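You operate a simulated robot arm through the tools that you are given. There is no shell and no other tool.

You run a simulated two-armed robot. Do the job below in one go: nothing can be reset, and whatever is moved stays where it is left.

## Task
Fill the tank on the air stand to about 5 bar, then bleed the hose and park it.
Fine: couple the hose before the air lever opens; set the dial to 5, close the air lever before bleeding, fitting back in its holder.

It is judged by the outcome, as a careful person would: the job done as asked, and still so three seconds after it is handed in. It fails if anything else is knocked over, pushed out of place, dropped, spilled or broken.

## Robot
Two 7-joint arms with fingered hands on one trunk that stands fixed in place. Base frame: the origin is at the foot of the trunk, x ahead of it, y to its left, z up. Units: cm, degrees, N and s.
The left shoulder is at [7, 13.2, 89.2], the right one opposite. With the tool pointing down near the work surface each hand reaches from about 10 to 62 cm from the base axis, measured 20 degrees to its own side. Payload 2.3 kg a hand.
The tool frame of a hand sits at the grasp point between the pads (the TCP): z along the fingers, y along the line on which they close. The tips reach 2.5 cm beyond it. The gripper opens to 8.8 cm; its body begins 2.9 cm behind the TCP. The gripper is a hand of 3 fingers: y runs from the thumb to the fingers, the wrist lies at [-1.3, -9.7, -16.2] in the tool frame, and closing takes about 1.5 s.
Orientation is that of the tool frame in the base frame, as a unit quaternion [w, x, y, z]. With the fingers straight down and the wrist toward the robot, the tool's x, y and z point along [0, 1, 0], [1, 0, 0] and [0, 0, -1] of the base frame.

## Interface
- The arms move only by the tool drive_tool. It takes "left_targets", "right_targets" or both (then of equal length, played together; a hand with none holds still); each is a list of rows, each an object of numbers (a shift or turn left out is 0, a gripper value left out holds the last): "x", "y", "z": the shift along the tool's x, y, z in m; "rx", "ry", "rz": the turn, a rotation vector about the tool's x, y, z in degrees; "gripper": the finger opening in m, from 0 to 0.088. In form: [{"x": .., "y": .., "z": .., "rx": .., "ry": .., "rz": .., "gripper": ..}, ...]. A call has 1 to 20 rows; each row is the pose to reach, as a shift and turn from the pose commanded when the call began, along the tool's axes at that moment. Rows are played at 5 a second. More than 5 cm and 8.6 degrees between two rows, or a gripper value outside its range, and nothing of the call is played. A pose out of reach is approached as far as the arm can. The call stops where the force on the tool passes 40 N (or 10 N more than at its start, if that is more) or the arm is blocked; 0.2 s more then pass. Each finger travels about 10.8 cm/s and halts on what it meets, pressing with about 27 N; the grip force reading is that of the motor and also rises with nothing between the fingers. The clock runs only during rows and for 0.2 s after the last one: add rows that repeat a pose to give the fingers time. It gives the time, the measured TCP pose, the force on the tool (base axes), the opening and the grip force at its end, in the units of the frame above (readings bear some noise), with the torque about the TCP (base axes, N m) and any sound that the robot's microphone picked up.
- Cameras (640 x 400 px; columns grow to the right, rows downward): "scene" is now at [11.4, -4.27, 119.41]; the picture's right is [-0.46, -0.89, 0.00], its down [-0.69, 0.36, -0.63] and it looks along [0.55, -0.29, -0.78] (base axes); focal length 314 px, centre (320, 200). "left" rides on the left gripper at [-5.8, -8.5, -9.9] in its tool frame; the picture's right is [-0.67, -0.35, 0.66], its down [0.69, -0.63, 0.37] and it looks along [0.28, 0.69, 0.66] (tool axes); focal length 261 px, centre (320, 200). "right" rides on the right gripper at [5.8, -8.5, -10] in its tool frame; the picture's right is [-0.67, 0.35, -0.66], its down [-0.69, -0.63, 0.37] and it looks along [-0.28, 0.69, 0.66] (tool axes); focal length 261 px, centre (320, 200). There is no depth. A picture from a camera that has moved, and an enlarged one, comes with that camera's place and axes in the base frame and with its lens. The place of the scene camera against the robot may be out by one fixed shift of up to 1.2 cm in any direction.
- snapshot(camera): a new picture of that camera. No time passes.
- move_column(by): slides the trunk up (or, below 0, down) by that many cm; the arms and the scene camera ride with it, the base frame stays. It gives what a move gives, with no picture.
- preshape(shape, hand): the hand has 3 fingers and takes this shape, open, in about a second: jaw (thumb against the fingers, like two jaws); tri (thumb and two fingers); tip (a fingertip pinch); poke (one finger out to press); point (the index stretched); flat (the hand flat); cup (the hand cupped); fist (a fist). The gripper value then closes the fingers along that shape, each until it touches; the sizes above hold for jaw. It gives what a move gives, with no picture.
- pan_tilt(pan, tilt): turns the head with the scene camera to pan (to the left, within 86 degrees either way) and tilt (down, from -29 to 69), counted from straight ahead of the robot. It gives what a move gives.
- enlarge(camera, box): a new picture of the part [left, top, right, bottom] of that camera's present view, enlarged. No time passes.
- close_job(): hands the job in; it is judged then, once.

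Places have to be worked out from the pictures, the camera data and where the tool is seen. Open the grippers and draw the arms clear of the work before you hand the job in, unless the task says otherwise.

The tools are called as a command line: name --argument value ..., lists and objects as JSON in quotes. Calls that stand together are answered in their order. drive_tool: Moves the arms, as the interface text tells. Its arguments: {"type":"object","properties":{"left_targets":{"type":"array"},"right_targets":{"type":"array"}},"required":[]} The other tools are called the same way: move_column (by) moves the trunk up or down; preshape (shape, hand) gives the hand a shape; pan_tilt (pan, tilt) turns the head that bears the scene camera; snapshot (camera) takes a picture; enlarge (camera, box) takes an enlarged picture of a part of a camera's view; close_job () hands the job in.

At the start:

```text
clock: 0.0
left_tcp_pos: [32.68, -2.64, 86.93]
left_tcp_rot: [0.001, 0.707, 0.707, 0.0]
left_ft_force: [0.1, -0.5, -0.3]
left_wrist_torque: [-0.02, 0.03, -0.02]
left_gripper_width: 8.74
left_gripper_force: 0.1
left_shape: jaw
right_tcp_pos: [27.53, -31.92, 90.25]
right_tcp_rot: [0.0, 0.706, 0.708, 0.0]
right_ft_force: [-0.4, 0.6, 0.8]
right_wrist_torque: [-0.02, 0.0, -0.03]
right_gripper_width: 8.77
right_gripper_force: 0.1
right_shape: jaw
trunk travel left (down, up): [-45.0, 39.0]
head pan, tilt (commanded): [-27.6, 51.3]
```

scene: 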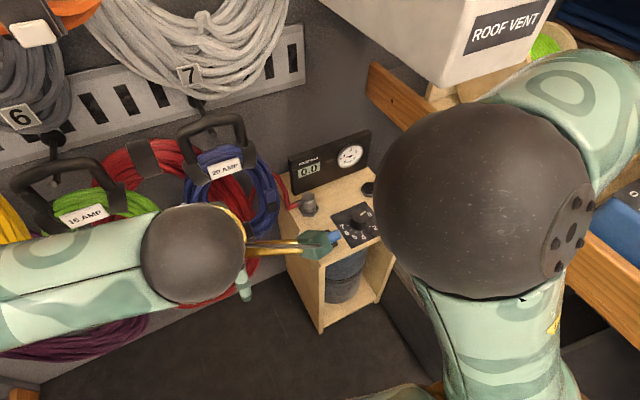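
right: 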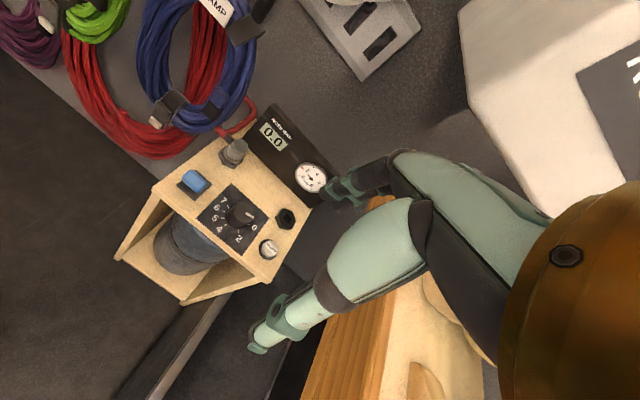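
left: 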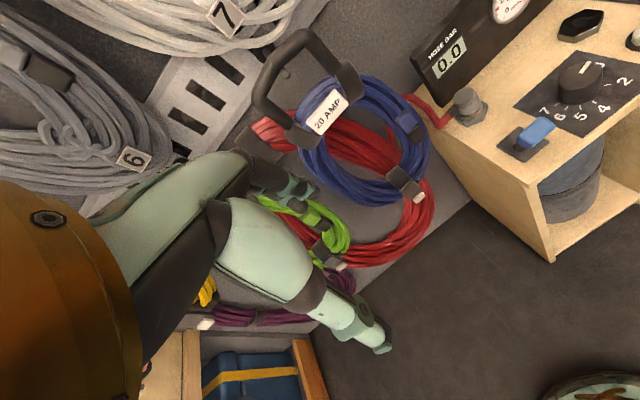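

I see a wooden stand with a dial, a blue lever, a hose fitting in a holder, a black hex socket and a white knob. I'll look closer from several cameras before moving.

enlarge --camera "right" --box '[110, 80, 350, 310]'

enlarge --camera "left" --box '[390, 0, 640, 260]'

enlarge --camera "scene" --box '[230, 110, 420, 340]'

```text
1.74 times, centred on (230, 195) of right
camera zoom: at [19.09, -26.05, 100.23], right [0.35, -0.67, 0.66], down [-0.63, -0.69, -0.37], along [0.69, -0.28, -0.66], focal length 453 px, centre (476, 209)
```

zoom: 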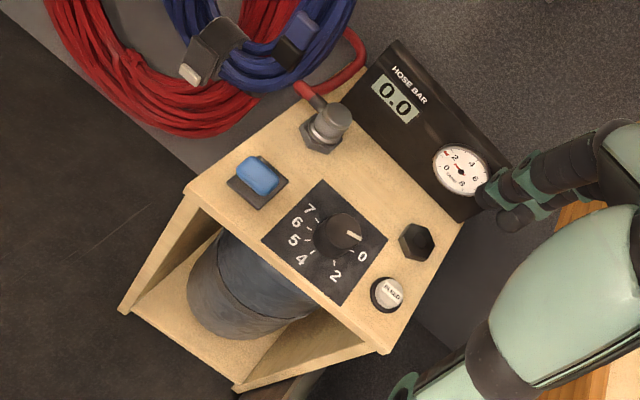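

```text
1.54 times, centred on (515, 130) of left
camera zoom: at [24.1, -8.52, 96.82], right [-0.35, -0.67, -0.66], down [-0.63, 0.69, -0.37], along [0.69, 0.28, -0.66], focal length 401 px, centre (20, 308)
```

zoom: 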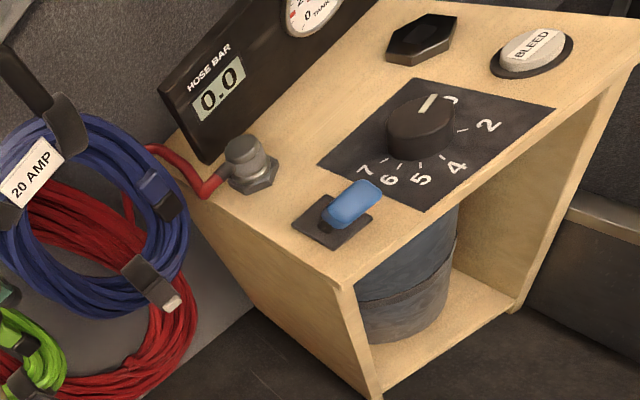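

```text
1.74 times, centred on (325, 225) of scene
camera zoom: at [11.4, -4.27, 119.41], right [-0.46, -0.89, 0.0], down [-0.69, 0.36, -0.63], along [0.55, -0.29, -0.78], focal length 546 px, centre (311, 156)
```

zoom: 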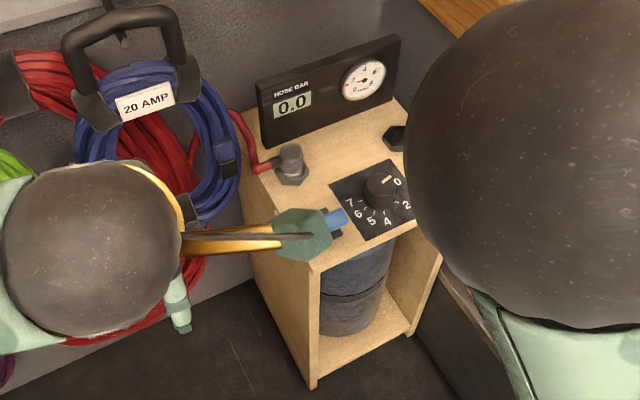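

The stand top sits at roughly z≈57: fitting near [52.6,-22.5], dial near [43.6,-31], black hex near [51,-39], bleed near [44,-40], lever near [41,-22]. Before moving the arms I'll pan the head to see what surrounds them.

pan_tilt --pan 15 --tilt 40

snapshot --camera "scene"

pan_tilt --pan -70 --tilt 40

snapshot --camera "scene"

```text
clock: 1.1
left_tcp_pos: [32.78, -2.59, 86.93]
left_tcp_rot: [0.0, 0.707, 0.707, 0.0]
left_ft_force: [-0.6, -0.1, -0.4]
left_wrist_torque: [0.03, -0.02, -0.02]
left_gripper_width: 8.75
left_gripper_force: 0.0
left_shape: jaw
right_tcp_pos: [27.54, -31.88, 90.35]
right_tcp_rot: [0.0, 0.707, 0.707, 0.0]
right_ft_force: [-1.0, -0.4, -0.5]
right_wrist_torque: [0.03, -0.02, -0.03]
right_gripper_width: 8.76
right_gripper_force: 0.1
right_shape: jaw
trunk travel left (down, up): [-45.0, 39.0]
head pan, tilt (commanded): [15.0, 40.0]
```

```text
taken
camera scene: at [12.9, 1.44, 121.0], right [0.26, -0.97, 0.0], down [-0.62, -0.17, -0.77], along [0.74, 0.2, -0.64], focal length 314 px, centre (320, 200)
```

scene: 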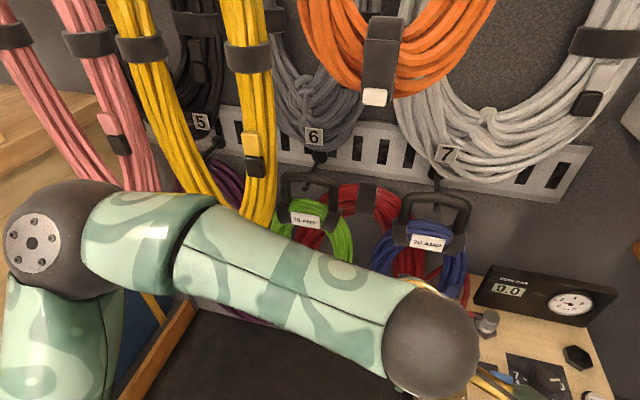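

```text
clock: 2.7
left_tcp_pos: [32.75, -2.71, 86.92]
left_tcp_rot: [0.0, 0.707, 0.707, 0.0]
left_ft_force: [-1.4, -0.2, -0.4]
left_wrist_torque: [-0.01, 0.02, 0.05]
left_gripper_width: 8.79
left_gripper_force: 0.2
left_shape: jaw
right_tcp_pos: [27.65, -31.82, 90.23]
right_tcp_rot: [0.0, 0.707, 0.707, 0.001]
right_ft_force: [0.5, -0.3, -0.2]
right_wrist_torque: [-0.03, -0.01, -0.05]
right_gripper_width: 8.77
right_gripper_force: 0.0
right_shape: jaw
trunk travel left (down, up): [-45.0, 39.0]
head pan, tilt (commanded): [-70.0, 40.0]
```

```text
taken
camera scene: at [7.6, -8.74, 121.0], right [-0.94, -0.34, 0.0], down [-0.22, 0.6, -0.77], along [0.26, -0.72, -0.64], focal length 314 px, centre (320, 200)
```

scene: 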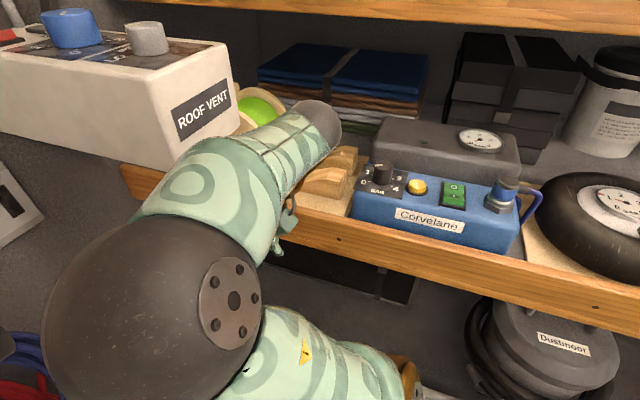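

There is a shelf on the right with a "ROOF VENT" box that may come close to the right hand. I'll check it closely before moving anything.

enlarge --camera "right" --box '[320, 0, 640, 400]'

enlarge --camera "scene" --box '[0, 0, 400, 250]'

pan_tilt --pan -45 --tilt 25

snapshot --camera "scene"

```text
1.00 times, centred on (480, 200) of right (not enlarged: the box is as wide or as high as the picture)
camera zoom: at [19.09, -26.05, 100.23], right [0.35, -0.67, 0.66], down [-0.63, -0.69, -0.37], along [0.69, -0.28, -0.66], focal length 261 px, centre (160, 200)
```

zoom: 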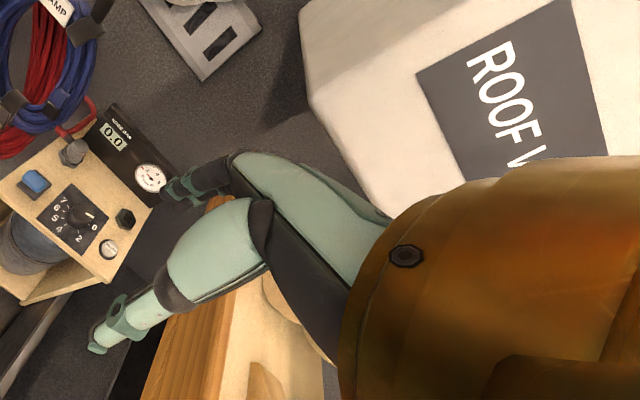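

```text
1.60 times, centred on (200, 125) of scene
camera zoom: at [7.6, -8.74, 121.0], right [-0.94, -0.34, 0.0], down [-0.22, 0.6, -0.77], along [0.26, -0.72, -0.64], focal length 502 px, centre (512, 320)
```

zoom: 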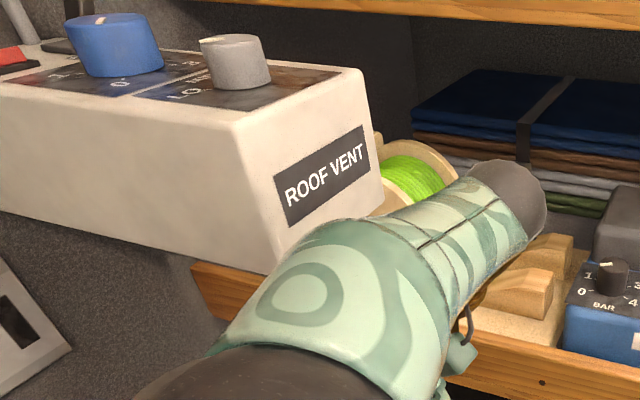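

```text
clock: 3.6
left_tcp_pos: [32.65, -2.74, 86.8]
left_tcp_rot: [0.001, 0.707, 0.707, 0.0]
left_ft_force: [0.5, 1.1, -0.2]
left_wrist_torque: [0.01, 0.0, -0.01]
left_gripper_width: 8.77
left_gripper_force: 0.0
left_shape: jaw
right_tcp_pos: [27.57, -31.81, 90.23]
right_tcp_rot: [0.001, 0.707, 0.707, 0.0]
right_ft_force: [0.2, -0.2, -0.3]
right_wrist_torque: [0.02, 0.03, -0.03]
right_gripper_width: 8.78
right_gripper_force: 0.0
right_shape: jaw
trunk travel left (down, up): [-45.0, 39.0]
head pan, tilt (commanded): [-45.0, 25.0]
```

```text
taken
camera scene: at [11.19, -7.27, 123.33], right [-0.71, -0.71, 0.0], down [-0.3, 0.3, -0.91], along [0.64, -0.64, -0.42], focal length 314 px, centre (320, 200)
```

scene: 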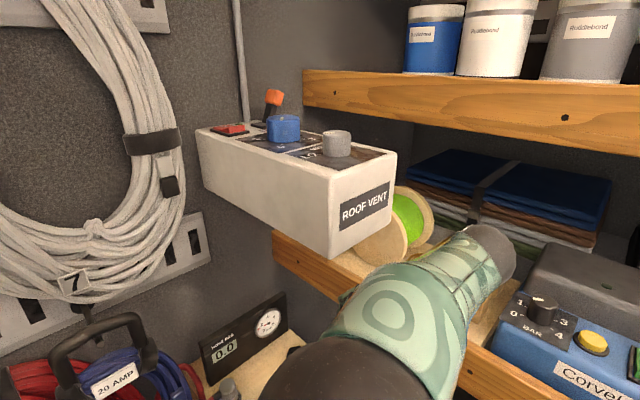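

The ROOF VENT box hangs from the wall, with its near end around x≈32, y≈-30 and its bottom near z≈99. I want the arms working below it, so I'll lower the trunk 12 cm, where there is plenty of free space under both hands, and aim the head at the stand.

move_column --by -12

pan_tilt --pan -30 --tilt 40

snapshot --camera "scene"

snapshot --camera "right"

snapshot --camera "left"

```text
clock: 5.1
left_tcp_pos: [32.79, -2.57, 74.9]
left_tcp_rot: [0.0, 0.708, 0.707, 0.0]
left_ft_force: [0.0, -0.4, -0.3]
left_wrist_torque: [-0.01, -0.03, 0.01]
left_gripper_width: 8.78
left_gripper_force: 0.0
left_shape: jaw
right_tcp_pos: [27.58, -31.94, 78.24]
right_tcp_rot: [0.0, 0.707, 0.708, 0.0]
right_ft_force: [-0.2, -0.5, -0.4]
right_wrist_torque: [-0.01, 0.03, -0.01]
right_gripper_width: 8.76
right_gripper_force: 0.2
right_shape: jaw
trunk travel left (down, up): [-33.0, 51.0]
head pan, tilt (commanded): [-45.0, 25.0]
```

```text
clock: 5.8
left_tcp_pos: [32.71, -2.73, 74.88]
left_tcp_rot: [0.0, 0.707, 0.707, 0.0]
left_ft_force: [-0.8, 0.7, -0.1]
left_wrist_torque: [-0.03, -0.01, 0.01]
left_gripper_width: 8.74
left_gripper_force: 0.1
left_shape: jaw
right_tcp_pos: [27.54, -31.85, 78.25]
right_tcp_rot: [0.0, 0.707, 0.707, -0.001]
right_ft_force: [0.0, -0.2, 0.0]
right_wrist_torque: [0.02, -0.03, 0.01]
right_gripper_width: 8.78
right_gripper_force: 0.1
right_shape: jaw
trunk travel left (down, up): [-33.0, 51.0]
head pan, tilt (commanded): [-30.0, 40.0]
```

```text
taken
camera scene: at [12.04, -5.01, 109.01], right [-0.5, -0.87, 0.0], down [-0.56, 0.32, -0.77], along [0.66, -0.38, -0.64], focal length 314 px, centre (320, 200)
```

scene: 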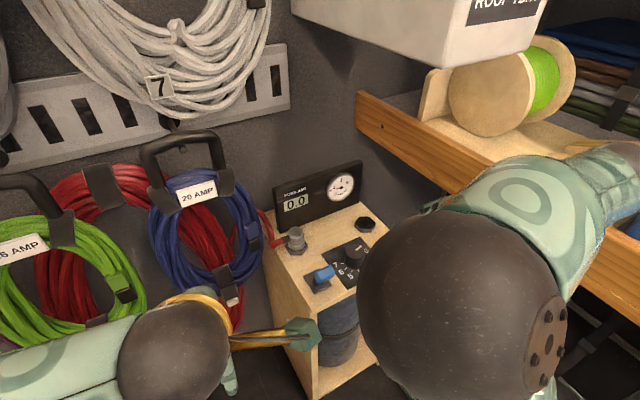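

```text
taken
camera right: at [19.08, -26.05, 88.23], right [0.35, -0.67, 0.66], down [-0.63, -0.69, -0.37], along [0.69, -0.28, -0.66], focal length 261 px, centre (320, 200)
```

right: 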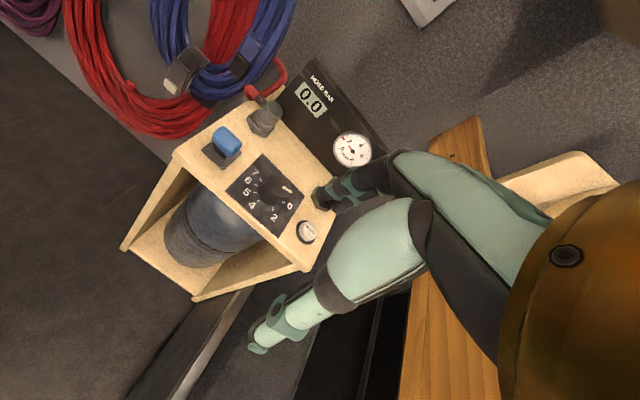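

```text
taken
camera left: at [24.09, -8.52, 84.82], right [-0.35, -0.67, -0.66], down [-0.63, 0.69, -0.37], along [0.69, 0.28, -0.66], focal length 261 px, centre (320, 200)
```

left: 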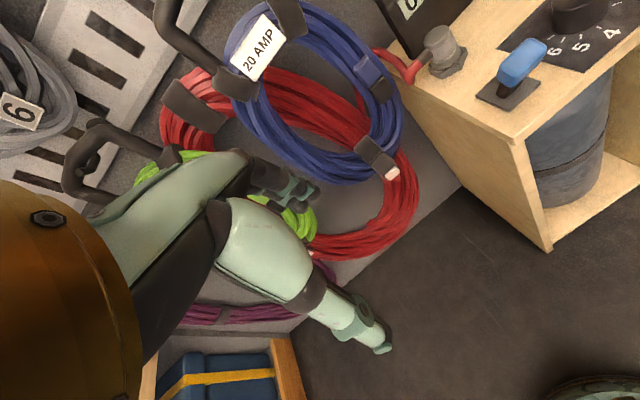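

The shelf's front edge works out at y≈-45, z≈78–83, so near the hex and bleed button I should keep the wrist yawed inward. Now I'll zoom in on the fitting, lever and socket.

enlarge --camera "left" --box '[360, 0, 640, 175]'

enlarge --camera "right" --box '[180, 50, 420, 250]'

enlarge --camera "scene" --box '[250, 150, 400, 310]'

```text
2.29 times, centred on (500, 88) of left
camera zoom: at [24.09, -8.52, 84.82], right [-0.35, -0.67, -0.66], down [-0.63, 0.69, -0.37], along [0.69, 0.28, -0.66], focal length 596 px, centre (-91, 457)
```

zoom: 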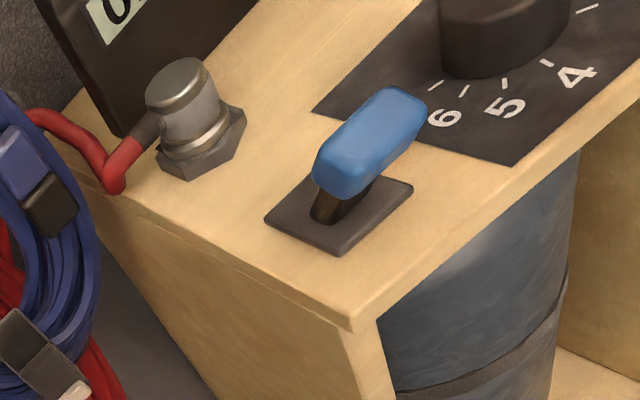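

```text
2.00 times, centred on (300, 150) of right
camera zoom: at [19.08, -26.05, 88.23], right [0.35, -0.67, 0.66], down [-0.63, -0.69, -0.37], along [0.69, -0.28, -0.66], focal length 521 px, centre (360, 300)
```

zoom: 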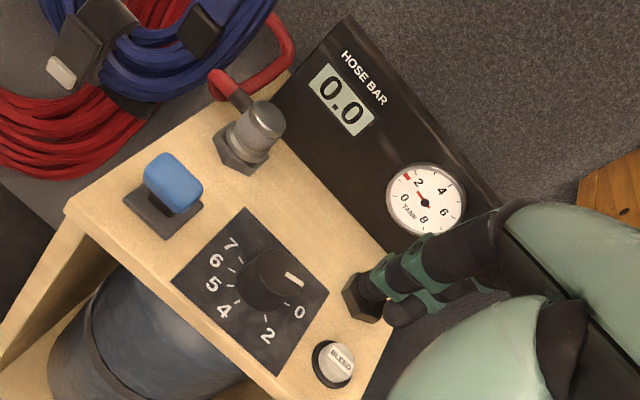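

```text
2.50 times, centred on (325, 230) of scene
camera zoom: at [12.04, -5.01, 109.01], right [-0.5, -0.87, 0.0], down [-0.56, 0.32, -0.77], along [0.66, -0.38, -0.64], focal length 785 px, centre (308, 125)
```

zoom: 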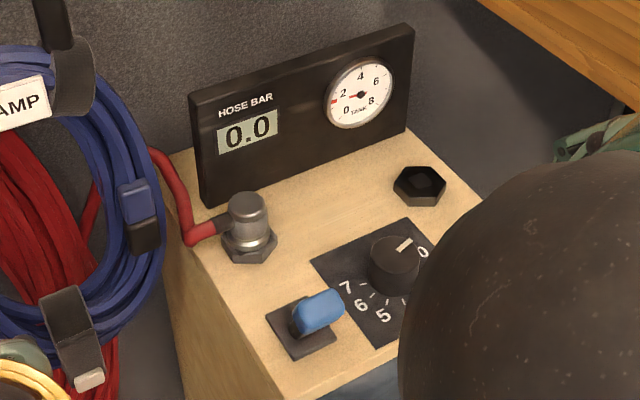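

Working from both wrist cameras, the stand top is z≈55.5 and the fitting top is ≈[53.5,-22.9,62], with its hose leaving toward +y. The dial centre is ≈[45.9,-31.5] at 30° per bar, clockwise, and the lever cap at ≈[41.4,-22.4,62.4] leans toward me. I'll check the left side before drawing the left arm clear.

pan_tilt --pan 45 --tilt 40

snapshot --camera "scene"

enlarge --camera "right" --box '[320, 110, 400, 160]'

```text
clock: 7.3
left_tcp_pos: [32.69, -2.53, 74.9]
left_tcp_rot: [0.0, 0.707, 0.707, -0.001]
left_ft_force: [-0.3, 0.5, 0.3]
left_wrist_torque: [-0.03, -0.02, 0.0]
left_gripper_width: 8.76
left_gripper_force: 0.0
left_shape: jaw
right_tcp_pos: [27.5, -31.9, 78.37]
right_tcp_rot: [0.0, 0.708, 0.707, 0.0]
right_ft_force: [0.7, 0.0, -0.4]
right_wrist_torque: [0.0, -0.02, -0.01]
right_gripper_width: 8.76
right_gripper_force: 0.0
right_shape: jaw
trunk travel left (down, up): [-33.0, 51.0]
head pan, tilt (commanded): [45.0, 40.0]
```

```text
taken
camera scene: at [10.7, 5.26, 109.0], right [0.71, -0.71, 0.0], down [-0.46, -0.45, -0.77], along [0.54, 0.54, -0.64], focal length 314 px, centre (320, 200)
```

scene: 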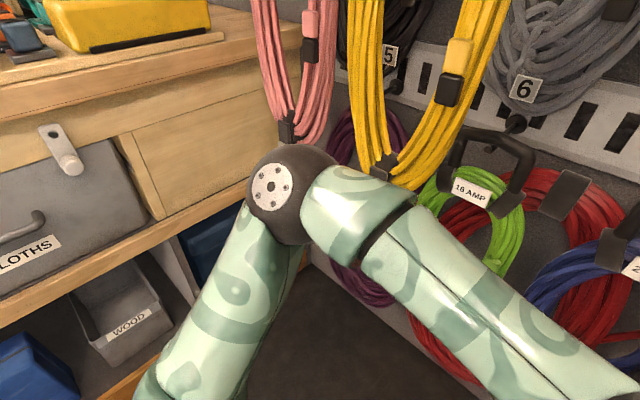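

```text
8.00 times, centred on (360, 135) of right
camera zoom: at [19.09, -26.05, 88.23], right [0.35, -0.67, 0.66], down [-0.63, -0.69, -0.37], along [0.69, -0.28, -0.66], focal length 2085 px, centre (0, 720)
```

zoom: 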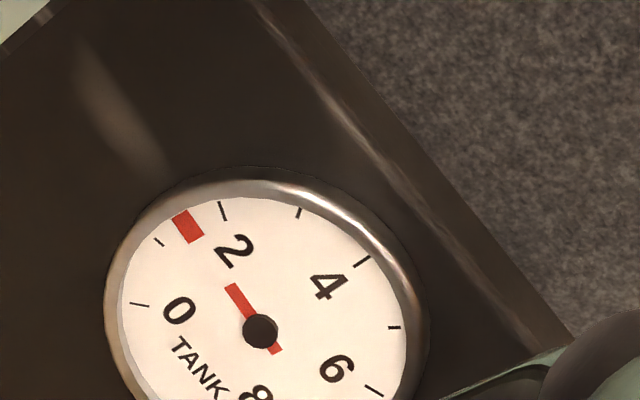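

The tank gauge reads about 1.5 bar, and there's room to the left of the left arm. I'll shift the left hand 9 cm to +y so that it's out of the right arm's way.

drive_tool --left_targets '[{"x": 0.02}, {"x": 0.045}, {"x": 0.07}, {"x": 0.09}, {"x": 0.09}]'

snapshot --camera "scene"

```text
clock: 8.5
left_tcp_pos: [32.67, 6.35, 74.76]
left_tcp_rot: [0.001, 0.707, 0.708, 0.0]
left_ft_force: [0.1, -0.9, -0.3]
left_wrist_torque: [0.0, 0.02, 0.01]
left_gripper_width: 8.75
left_gripper_force: 0.1
left_shape: jaw
right_tcp_pos: [27.56, -31.8, 78.38]
right_tcp_rot: [-0.001, 0.707, 0.707, 0.0]
right_ft_force: [1.2, 0.9, -0.5]
right_wrist_torque: [-0.01, 0.04, -0.02]
right_gripper_width: 8.78
right_gripper_force: 0.0
right_shape: jaw
trunk travel left (down, up): [-33.0, 51.0]
head pan, tilt (commanded): [45.0, 40.0]
```

```text
taken
camera scene: at [10.7, 5.25, 109.0], right [0.71, -0.71, 0.0], down [-0.45, -0.45, -0.77], along [0.54, 0.54, -0.64], focal length 314 px, centre (320, 200)
```

scene: 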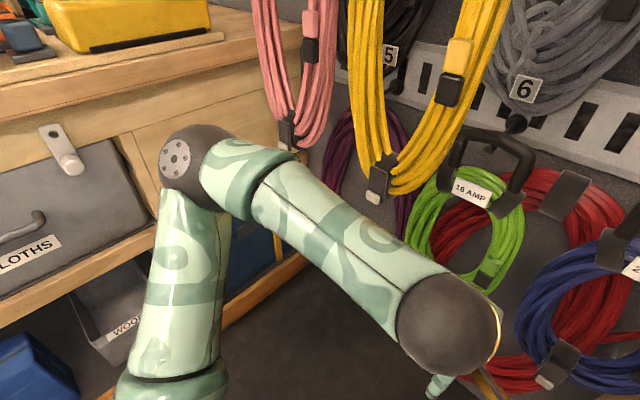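

The left arm is clear with no contact. Now I'll bring the right hand above the fitting, yawed 30° so the wrist stays inward, stopping about 8 cm above the fitting's top.

drive_tool --right_targets '[{"x": 0.011, "y": 0.03, "z": 0.006, "rz": 4}, {"x": 0.022, "y": 0.06, "z": 0.012, "rz": 8}, {"x": 0.034, "y": 0.095, "z": 0.02, "rz": 12}, {"x": 0.045, "y": 0.13, "z": 0.026, "rz": 16}, {"x": 0.057, "y": 0.165, "z": 0.034, "rz": 20}, {"x": 0.068, "y": 0.195, "z": 0.04, "rz": 24}, {"x": 0.08, "y": 0.23, "z": 0.047, "rz": 27}, {"x": 0.0905, "y": 0.2595, "z": 0.053, "rz": 30}, {"x": 0.0905, "y": 0.2595, "z": 0.053, "rz": 30}]'

snapshot --camera "right"

pan_tilt --pan -30 --tilt 45

snapshot --camera "scene"

snapshot --camera "left"

```text
clock: 10.5
left_tcp_pos: [32.69, 6.25, 74.88]
left_tcp_rot: [-0.001, 0.707, 0.707, 0.0]
left_ft_force: [0.2, 0.1, 0.2]
left_wrist_torque: [-0.01, 0.0, 0.0]
left_gripper_width: 8.79
left_gripper_force: 0.1
left_shape: jaw
right_tcp_pos: [52.97, -25.56, 72.52]
right_tcp_rot: [0.001, 0.864, 0.503, 0.0]
right_ft_force: [-0.2, 0.3, 0.2]
right_wrist_torque: [-0.02, 0.02, 0.02]
right_gripper_width: 8.79
right_gripper_force: 0.1
right_shape: jaw
right hand out of reach, approached as far as the arm can: row 8, 9
trunk travel left (down, up): [-33.0, 51.0]
head pan, tilt (commanded): [45.0, 40.0]
```

```text
taken
camera right: at [48.43, -16.41, 82.45], right [-0.03, -0.75, 0.66], down [-0.89, -0.28, -0.37], along [0.46, -0.59, -0.66], focal length 261 px, centre (320, 200)
```

right: 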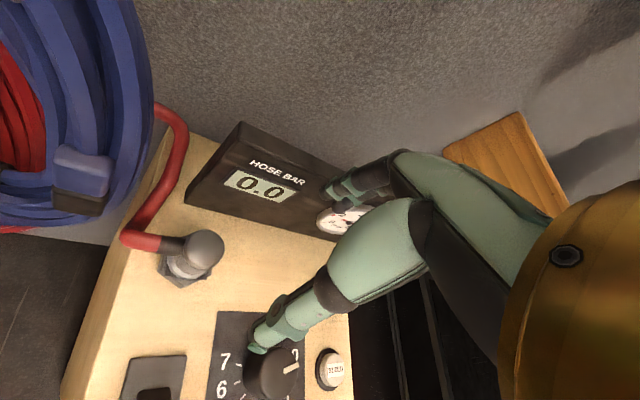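

```text
clock: 12.0
left_tcp_pos: [32.76, 6.27, 74.78]
left_tcp_rot: [0.001, 0.707, 0.707, 0.0]
left_ft_force: [-0.3, 0.4, 0.9]
left_wrist_torque: [0.01, -0.02, -0.02]
left_gripper_width: 8.76
left_gripper_force: 0.0
left_shape: jaw
right_tcp_pos: [52.89, -25.77, 72.44]
right_tcp_rot: [-0.001, 0.865, 0.502, 0.001]
right_ft_force: [-0.3, -0.4, -0.3]
right_wrist_torque: [0.01, -0.02, -0.03]
right_gripper_width: 8.75
right_gripper_force: 0.0
right_shape: jaw
trunk travel left (down, up): [-33.0, 51.0]
head pan, tilt (commanded): [-30.0, 45.0]
```

```text
taken
camera scene: at [11.74, -4.8, 108.27], right [-0.5, -0.87, 0.0], down [-0.61, 0.35, -0.71], along [0.61, -0.35, -0.71], focal length 314 px, centre (320, 200)
```

scene: 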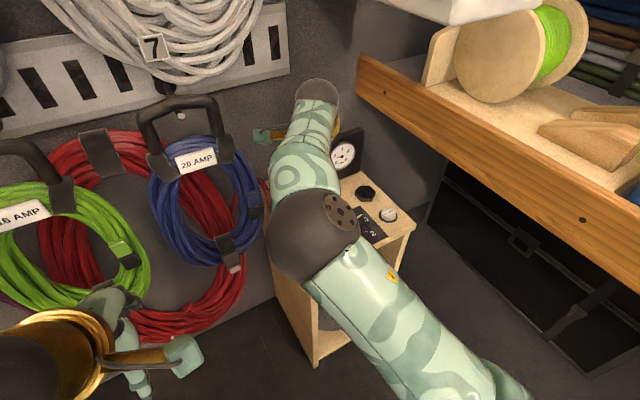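

```text
taken
camera left: at [24.12, 0.42, 84.77], right [-0.35, -0.67, -0.66], down [-0.63, 0.69, -0.37], along [0.69, 0.28, -0.66], focal length 261 px, centre (320, 200)
```

left: 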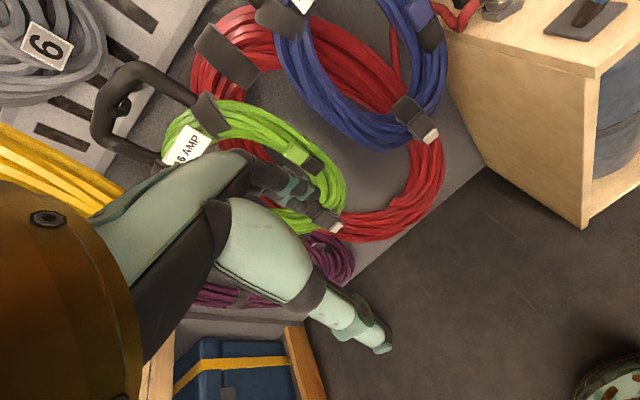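

The arm stopped about 3 cm short in y, since this high hand pose is at the edge of reach with the trunk low. I'll look at the fitting more closely from here to refine its place.

enlarge --camera "right" --box '[90, 160, 410, 400]'

enlarge --camera "scene" --box '[240, 120, 440, 280]'

```text
1.67 times, centred on (250, 280) of right
camera zoom: at [48.43, -16.47, 82.44], right [-0.03, -0.76, 0.65], down [-0.89, -0.28, -0.37], along [0.46, -0.59, -0.66], focal length 434 px, centre (437, 67)
```

zoom: 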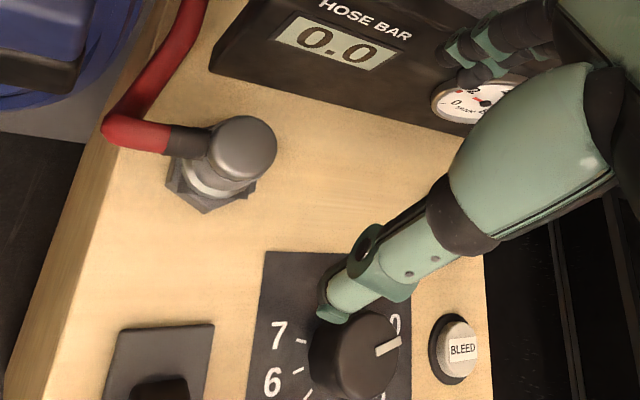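

```text
2.50 times, centred on (340, 200) of scene
camera zoom: at [11.74, -4.8, 108.27], right [-0.5, -0.87, 0.0], down [-0.61, 0.35, -0.71], along [0.61, -0.35, -0.71], focal length 785 px, centre (270, 200)
```

zoom: 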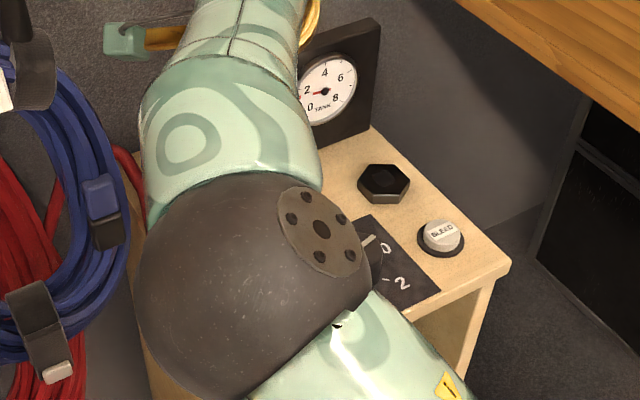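

My refined estimate for the fitting is ≈[54.5,-22.9], top ≈61.2, with the bleed button at ≈[44.6,-40] and the hex at ≈[52.7,-39.7]. The likely limit is wrist flexion with the hand this high, so I'll come down 5 cm (still 4 cm clear of the fitting) and see whether the pose becomes reachable.

drive_tool --right_targets '[{"z": 0.012}, {"z": 0.025}, {"x": 0.003, "y": 0.005, "z": 0.038}, {"x": 0.005, "y": 0.0087, "z": 0.05}, {"x": 0.005, "y": 0.0087, "z": 0.05}, {"x": 0.005, "y": 0.0087, "z": 0.05}]'

snapshot --camera "right"

```text
clock: 13.4
left_tcp_pos: [32.73, 6.35, 74.8]
left_tcp_rot: [0.001, 0.707, 0.707, -0.001]
left_ft_force: [-0.8, -0.6, 0.5]
left_wrist_torque: [0.01, 0.01, 0.01]
left_gripper_width: 8.79
left_gripper_force: 0.0
left_shape: jaw
right_tcp_pos: [53.86, -25.88, 67.49]
right_tcp_rot: [0.0, 0.865, 0.501, 0.0]
right_ft_force: [-1.4, 0.5, -1.5]
right_wrist_torque: [-0.01, -0.02, 0.02]
right_gripper_width: 8.77
right_gripper_force: 0.0
right_shape: jaw
trunk travel left (down, up): [-33.0, 51.0]
head pan, tilt (commanded): [-30.0, 45.0]
```

```text
taken
camera right: at [49.43, -16.58, 77.42], right [-0.03, -0.75, 0.66], down [-0.89, -0.28, -0.37], along [0.46, -0.59, -0.66], focal length 261 px, centre (320, 200)
```

right: 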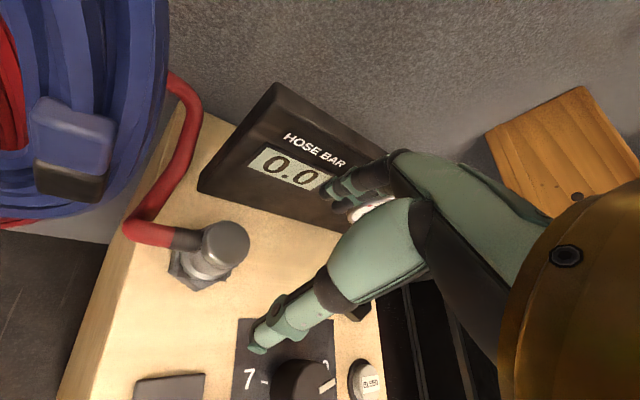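

At this height there's no reach complaint. The fitting now reads as x≈54.9, y≈-22.9, so I'll shift over it at the same height.

drive_tool --right_targets '[{"x": 0.01, "y": -0.002}, {"x": 0.02, "y": -0.004}, {"x": 0.031, "y": -0.006}, {"x": 0.031, "y": -0.006}]'

snapshot --camera "right"

snapshot --camera "left"

```text
clock: 14.4
left_tcp_pos: [32.67, 6.36, 74.77]
left_tcp_rot: [0.0, 0.707, 0.707, 0.0]
left_ft_force: [-0.5, 0.1, -0.4]
left_wrist_torque: [0.0, 0.0, 0.02]
left_gripper_width: 8.77
left_gripper_force: 0.0
left_shape: jaw
right_tcp_pos: [54.02, -25.23, 67.43]
right_tcp_rot: [-0.001, 0.865, 0.502, 0.0]
right_ft_force: [-1.2, 0.2, 0.2]
right_wrist_torque: [-0.02, -0.01, 0.0]
right_gripper_width: 8.76
right_gripper_force: 0.1
right_shape: jaw
right hand out of reach, approached as far as the arm can: row 1, 2, 3, 4
trunk travel left (down, up): [-33.0, 51.0]
head pan, tilt (commanded): [-30.0, 45.0]
```

```text
taken
camera right: at [49.52, -16.0, 77.44], right [-0.03, -0.76, 0.65], down [-0.89, -0.28, -0.37], along [0.46, -0.59, -0.66], focal length 261 px, centre (320, 200)
```

right: 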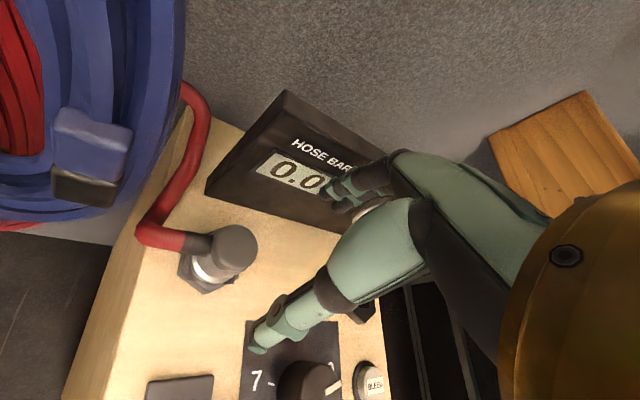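

```text
taken
camera left: at [24.12, 0.42, 84.77], right [-0.35, -0.67, -0.66], down [-0.63, 0.69, -0.37], along [0.69, 0.28, -0.66], focal length 261 px, centre (320, 200)
```

left: 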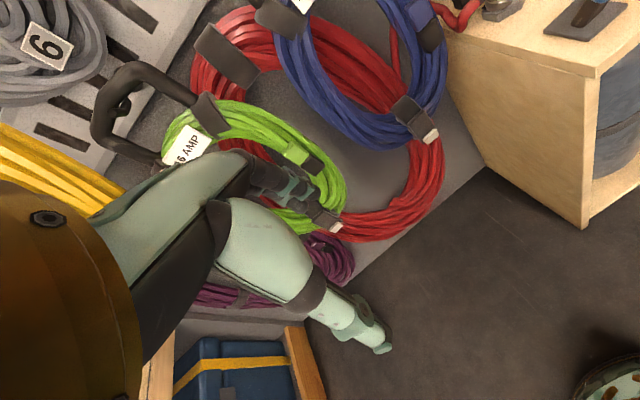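

Moving left at this yaw is limited, since the wrist can't go further left. I'll turn the hand to about -12° yaw, which moves the wrist right relative to the fingers, and then shift over the fitting.

drive_tool --right_targets '[{"rz": -6}, {"rz": -12}, {"rz": -18}, {"x": 0.012, "y": -0.002, "rz": -18}, {"x": 0.0246, "y": -0.004, "rz": -18}, {"x": 0.0246, "y": -0.004, "rz": -18}]'

snapshot --camera "right"

```text
clock: 15.8
left_tcp_pos: [32.67, 6.27, 74.86]
left_tcp_rot: [0.001, 0.708, 0.707, 0.0]
left_ft_force: [0.9, 0.3, 0.3]
left_wrist_torque: [0.05, -0.02, 0.01]
left_gripper_width: 8.75
left_gripper_force: 0.1
left_shape: jaw
right_tcp_pos: [54.97, -22.74, 67.39]
right_tcp_rot: [0.0, 0.777, 0.629, 0.0]
right_ft_force: [-6.3, -1.9, 0.0]
right_wrist_torque: [0.03, -0.02, -0.24]
right_gripper_width: 8.65
right_gripper_force: 0.0
right_shape: jaw
trunk travel left (down, up): [-33.0, 51.0]
head pan, tilt (commanded): [-30.0, 45.0]
```

```text
taken
camera right: at [47.89, -15.47, 77.37], right [0.2, -0.73, 0.66], down [-0.76, -0.54, -0.37], along [0.62, -0.42, -0.66], focal length 261 px, centre (320, 200)
```

right: 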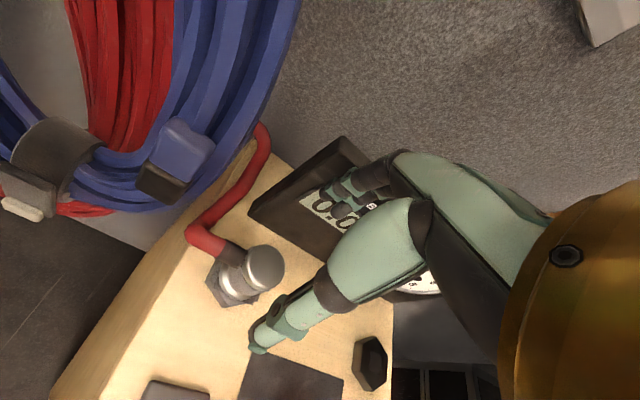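

A 6 N push in -x shows that the far fingers are just touching the rear panel while fully open. I'll close to 5.5 cm and back off slightly before going down.

drive_tool --right_targets '[{"y": -0.006, "gripper": 0.056}, {"y": -0.006, "gripper": 0.056}, {"y": -0.003, "gripper": 0.056}, {"y": 0.0, "gripper": 0.056}]'

snapshot --camera "right"

snapshot --camera "scene"

```text
clock: 16.8
left_tcp_pos: [32.79, 6.32, 74.88]
left_tcp_rot: [0.0, 0.707, 0.708, 0.0]
left_ft_force: [-0.5, 0.0, 0.3]
left_wrist_torque: [-0.02, -0.02, 0.05]
left_gripper_width: 8.77
left_gripper_force: 0.0
left_shape: jaw
right_tcp_pos: [55.08, -22.92, 67.33]
right_tcp_rot: [-0.002, 0.776, 0.63, -0.001]
right_ft_force: [-1.3, -0.6, 0.2]
right_wrist_torque: [-0.03, -0.01, 0.02]
right_gripper_width: 5.64
right_gripper_force: 0.1
right_shape: jaw
trunk travel left (down, up): [-33.0, 51.0]
head pan, tilt (commanded): [-30.0, 45.0]
```

```text
taken
camera right: at [48.0, -15.42, 77.26], right [0.2, -0.73, 0.66], down [-0.76, -0.54, -0.37], along [0.62, -0.42, -0.66], focal length 261 px, centre (320, 200)
```

right: 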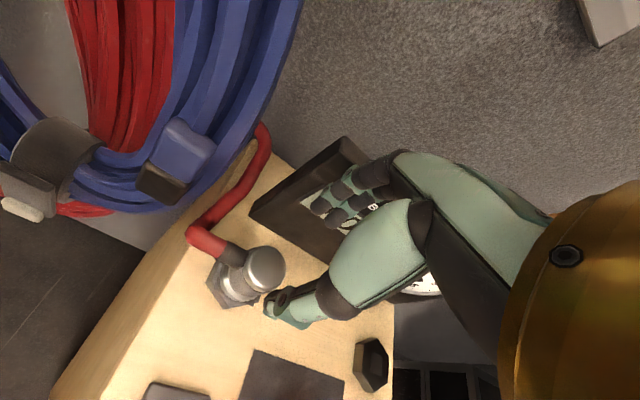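

```text
taken
camera scene: at [11.75, -4.81, 108.27], right [-0.5, -0.87, 0.0], down [-0.61, 0.35, -0.71], along [0.61, -0.35, -0.71], focal length 314 px, centre (320, 200)
```

scene: 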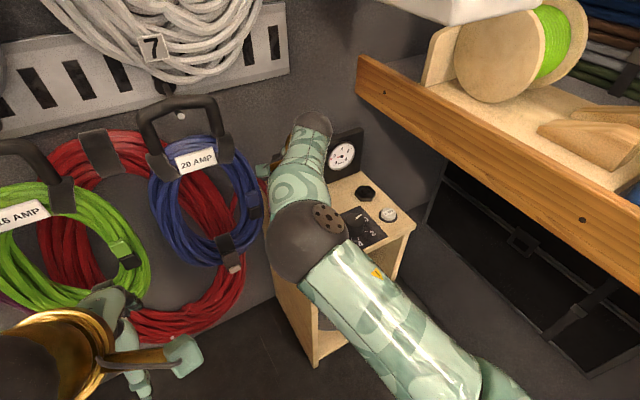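

The fitting top sits right on the predicted line below the TCP (at z≈61.2), and the contact force is gone. I'll lower straight down to TCP z≈60.0, watching the force.

drive_tool --right_targets '[{"z": 0.015}, {"z": 0.03}, {"z": 0.045}, {"z": 0.058}, {"z": 0.068}, {"z": 0.073}, {"z": 0.073}]'

snapshot --camera "right"

snapshot --camera "scene"

```text
clock: 18.4
left_tcp_pos: [32.74, 6.39, 74.74]
left_tcp_rot: [0.0, 0.707, 0.707, 0.001]
left_ft_force: [0.9, 0.4, -0.5]
left_wrist_torque: [0.01, 0.01, -0.01]
left_gripper_width: 8.77
left_gripper_force: 0.0
left_shape: jaw
right_tcp_pos: [55.2, -22.73, 59.89]
right_tcp_rot: [-0.001, 0.777, 0.63, -0.001]
right_ft_force: [0.0, 0.3, 0.5]
right_wrist_torque: [0.0, 0.0, 0.0]
right_gripper_width: 5.64
right_gripper_force: 0.1
right_shape: jaw
trunk travel left (down, up): [-33.0, 51.0]
head pan, tilt (commanded): [-30.0, 45.0]
```

```text
taken
camera right: at [48.05, -15.41, 69.95], right [0.2, -0.73, 0.66], down [-0.76, -0.54, -0.37], along [0.62, -0.42, -0.66], focal length 261 px, centre (320, 200)
```

right: 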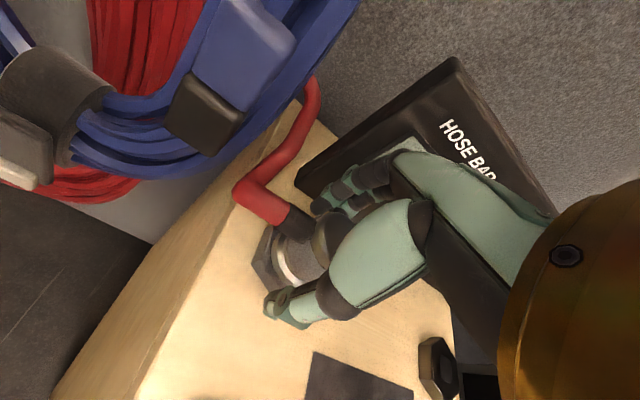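

```text
taken
camera scene: at [11.73, -4.81, 108.27], right [-0.5, -0.87, 0.0], down [-0.61, 0.35, -0.71], along [0.61, -0.35, -0.71], focal length 314 px, centre (320, 200)
```

scene: 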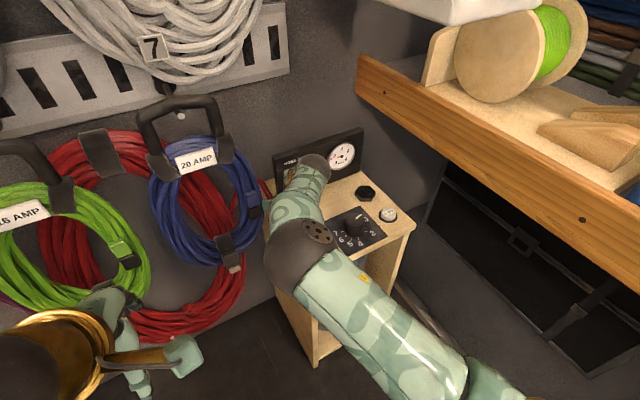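

No contact and the fitting is between thumb and fingers. I'll close the grip now.

drive_tool --right_targets '[{"gripper": 0.04}, {"gripper": 0.025}, {"gripper": 0.015}, {"gripper": 0.015}, {"gripper": 0.015}, {"gripper": 0.015}, {"gripper": 0.015}, {"gripper": 0.015}]'

snapshot --camera "right"

```text
clock: 20.2
left_tcp_pos: [32.74, 6.35, 74.89]
left_tcp_rot: [0.0, 0.708, 0.707, 0.0]
left_ft_force: [-0.7, 0.2, -0.2]
left_wrist_torque: [0.0, -0.02, -0.02]
left_gripper_width: 8.78
left_gripper_force: 0.1
left_shape: jaw
right_tcp_pos: [55.13, -22.81, 60.06]
right_tcp_rot: [0.0, 0.776, 0.63, 0.0]
right_ft_force: [-1.4, 3.1, -0.2]
right_wrist_torque: [0.02, -0.03, -0.03]
right_gripper_width: 2.51
right_gripper_force: 27.5
right_shape: jaw
trunk travel left (down, up): [-33.0, 51.0]
head pan, tilt (commanded): [-30.0, 45.0]
```

```text
taken
camera right: at [48.05, -15.37, 69.98], right [0.2, -0.73, 0.66], down [-0.76, -0.54, -0.37], along [0.62, -0.42, -0.66], focal length 261 px, centre (320, 200)
```

right: 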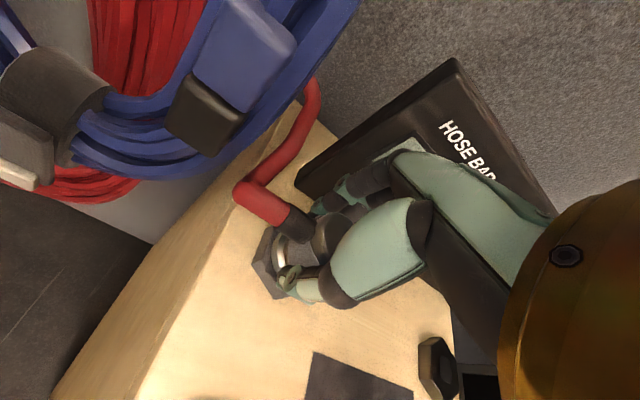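

I have a solid grip, 2.5 cm wide at 27 N. Now I'll lift straight up slowly by 3 cm to draw the fitting out of its holder.

drive_tool --right_targets '[{"z": -0.004}, {"z": -0.008}, {"z": -0.013}, {"z": -0.018}, {"z": -0.024}, {"z": -0.03}, {"z": -0.03}]'

snapshot --camera "right"

snapshot --camera "left"

```text
clock: 21.8
left_tcp_pos: [32.69, 6.33, 74.88]
left_tcp_rot: [0.0, 0.707, 0.707, 0.0]
left_ft_force: [-0.3, 0.9, 0.7]
left_wrist_torque: [0.03, 0.04, -0.01]
left_gripper_width: 8.78
left_gripper_force: 0.1
left_shape: jaw
right_tcp_pos: [55.09, -22.85, 63.05]
right_tcp_rot: [0.0, 0.777, 0.63, 0.0]
right_ft_force: [0.1, -0.1, -1.0]
right_wrist_torque: [-0.01, 0.01, 0.06]
right_gripper_width: 2.45
right_gripper_force: 27.6
right_shape: jaw
trunk travel left (down, up): [-33.0, 51.0]
head pan, tilt (commanded): [-30.0, 45.0]
heard: snap
```

```text
taken
camera right: at [48.04, -15.38, 72.96], right [0.2, -0.73, 0.66], down [-0.76, -0.54, -0.37], along [0.62, -0.42, -0.66], focal length 261 px, centre (320, 200)
```

right: 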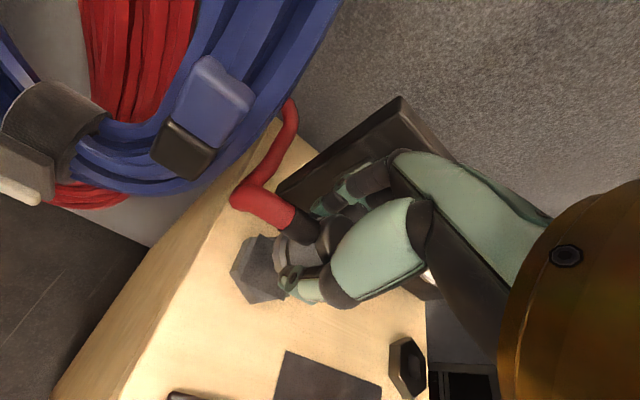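

```text
taken
camera left: at [24.14, 0.41, 84.77], right [-0.35, -0.67, -0.66], down [-0.63, 0.69, -0.37], along [0.69, 0.28, -0.66], focal length 261 px, centre (320, 200)
```

left: 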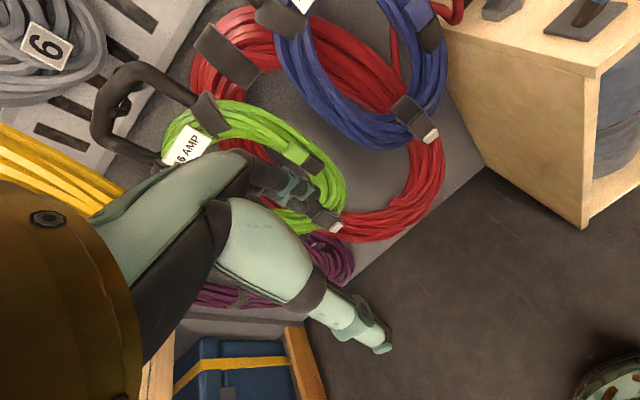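

A snap was heard as the fitting left the grey hex holder, which stayed behind. I'll look closely at the holder and at the black coupler.

enlarge --camera "right" --box '[200, 180, 440, 400]'

enlarge --camera "scene" --box '[250, 120, 430, 270]'

```text
1.82 times, centred on (320, 290) of right
camera zoom: at [48.04, -15.38, 72.96], right [0.2, -0.73, 0.66], down [-0.76, -0.54, -0.37], along [0.62, -0.42, -0.66], focal length 474 px, centre (320, 36)
```

zoom: 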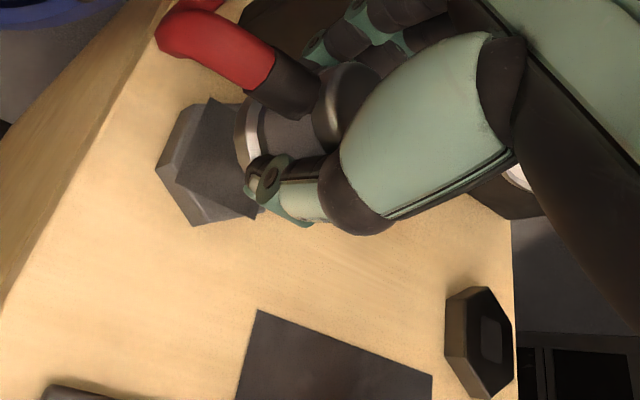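

```text
2.67 times, centred on (340, 195) of scene
camera zoom: at [11.75, -4.81, 108.27], right [-0.5, -0.87, 0.0], down [-0.61, 0.35, -0.71], along [0.61, -0.35, -0.71], focal length 838 px, centre (267, 213)
```

zoom: 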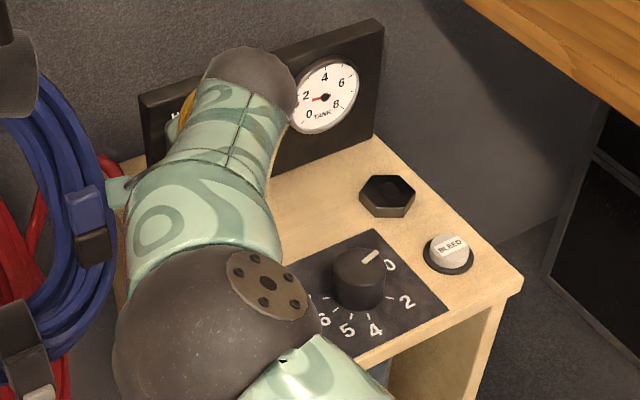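

The hexes match in shape, and comparing views puts the black coupler about (-2, -16.6) cm from the grey holder, i.e. near [53.1,-39.4]. I'll raise 2 cm and carry the fitting over it, yawing to -30° to keep the wrist reachable and off the shelf.

drive_tool --right_targets '[{"z": -0.01}, {"z": -0.02}, {"x": -0.018, "y": 0.0015, "z": -0.02, "rz": 2}, {"x": -0.036, "y": 0.003, "z": -0.02, "rz": 4}, {"x": -0.056, "y": 0.005, "z": -0.02, "rz": 6}, {"x": -0.076, "y": 0.007, "z": -0.02, "rz": 8}, {"x": -0.096, "y": 0.0085, "z": -0.02, "rz": 10}, {"x": -0.116, "y": 0.01, "z": -0.02, "rz": 13}, {"x": -0.136, "y": 0.012, "z": -0.02, "rz": 15}, {"x": -0.152, "y": 0.0135, "z": -0.02, "rz": 17}, {"x": -0.166, "y": 0.0148, "z": -0.02, "rz": 18}, {"x": -0.166, "y": 0.0148, "z": -0.02, "rz": 18}]'

snapshot --camera "right"

snapshot --camera "scene"

```text
clock: 24.4
left_tcp_pos: [32.72, 6.32, 74.89]
left_tcp_rot: [0.0, 0.707, 0.707, 0.0]
left_ft_force: [-0.5, -0.2, 0.4]
left_wrist_torque: [0.0, -0.03, 0.01]
left_gripper_width: 8.76
left_gripper_force: 0.1
left_shape: jaw
right_tcp_pos: [53.16, -39.44, 65.09]
right_tcp_rot: [0.0, 0.866, 0.5, 0.001]
right_ft_force: [0.7, 0.7, 0.5]
right_wrist_torque: [0.01, -0.01, -0.03]
right_gripper_width: 2.4
right_gripper_force: 27.3
right_shape: jaw
trunk travel left (down, up): [-33.0, 51.0]
head pan, tilt (commanded): [-30.0, 45.0]
```

```text
taken
camera right: at [48.72, -30.15, 75.05], right [-0.03, -0.75, 0.66], down [-0.89, -0.28, -0.37], along [0.46, -0.59, -0.66], focal length 261 px, centre (320, 200)
```

right: 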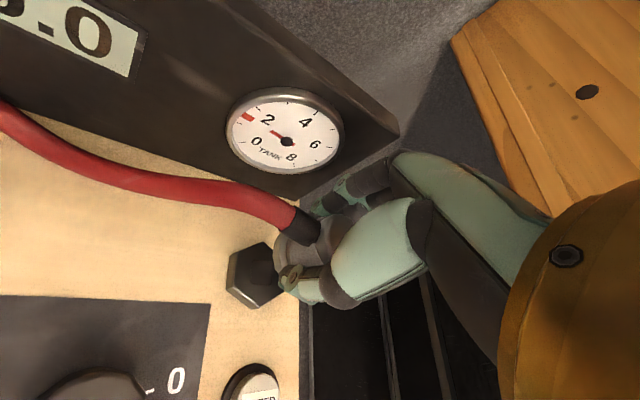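

```text
taken
camera scene: at [11.75, -4.82, 108.27], right [-0.5, -0.87, 0.0], down [-0.61, 0.35, -0.71], along [0.61, -0.35, -0.71], focal length 314 px, centre (320, 200)
```

scene: 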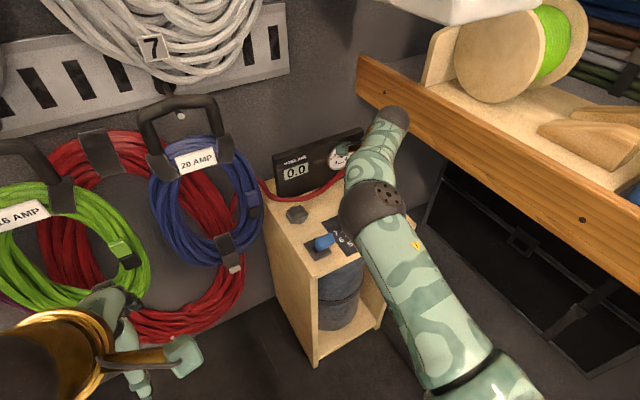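

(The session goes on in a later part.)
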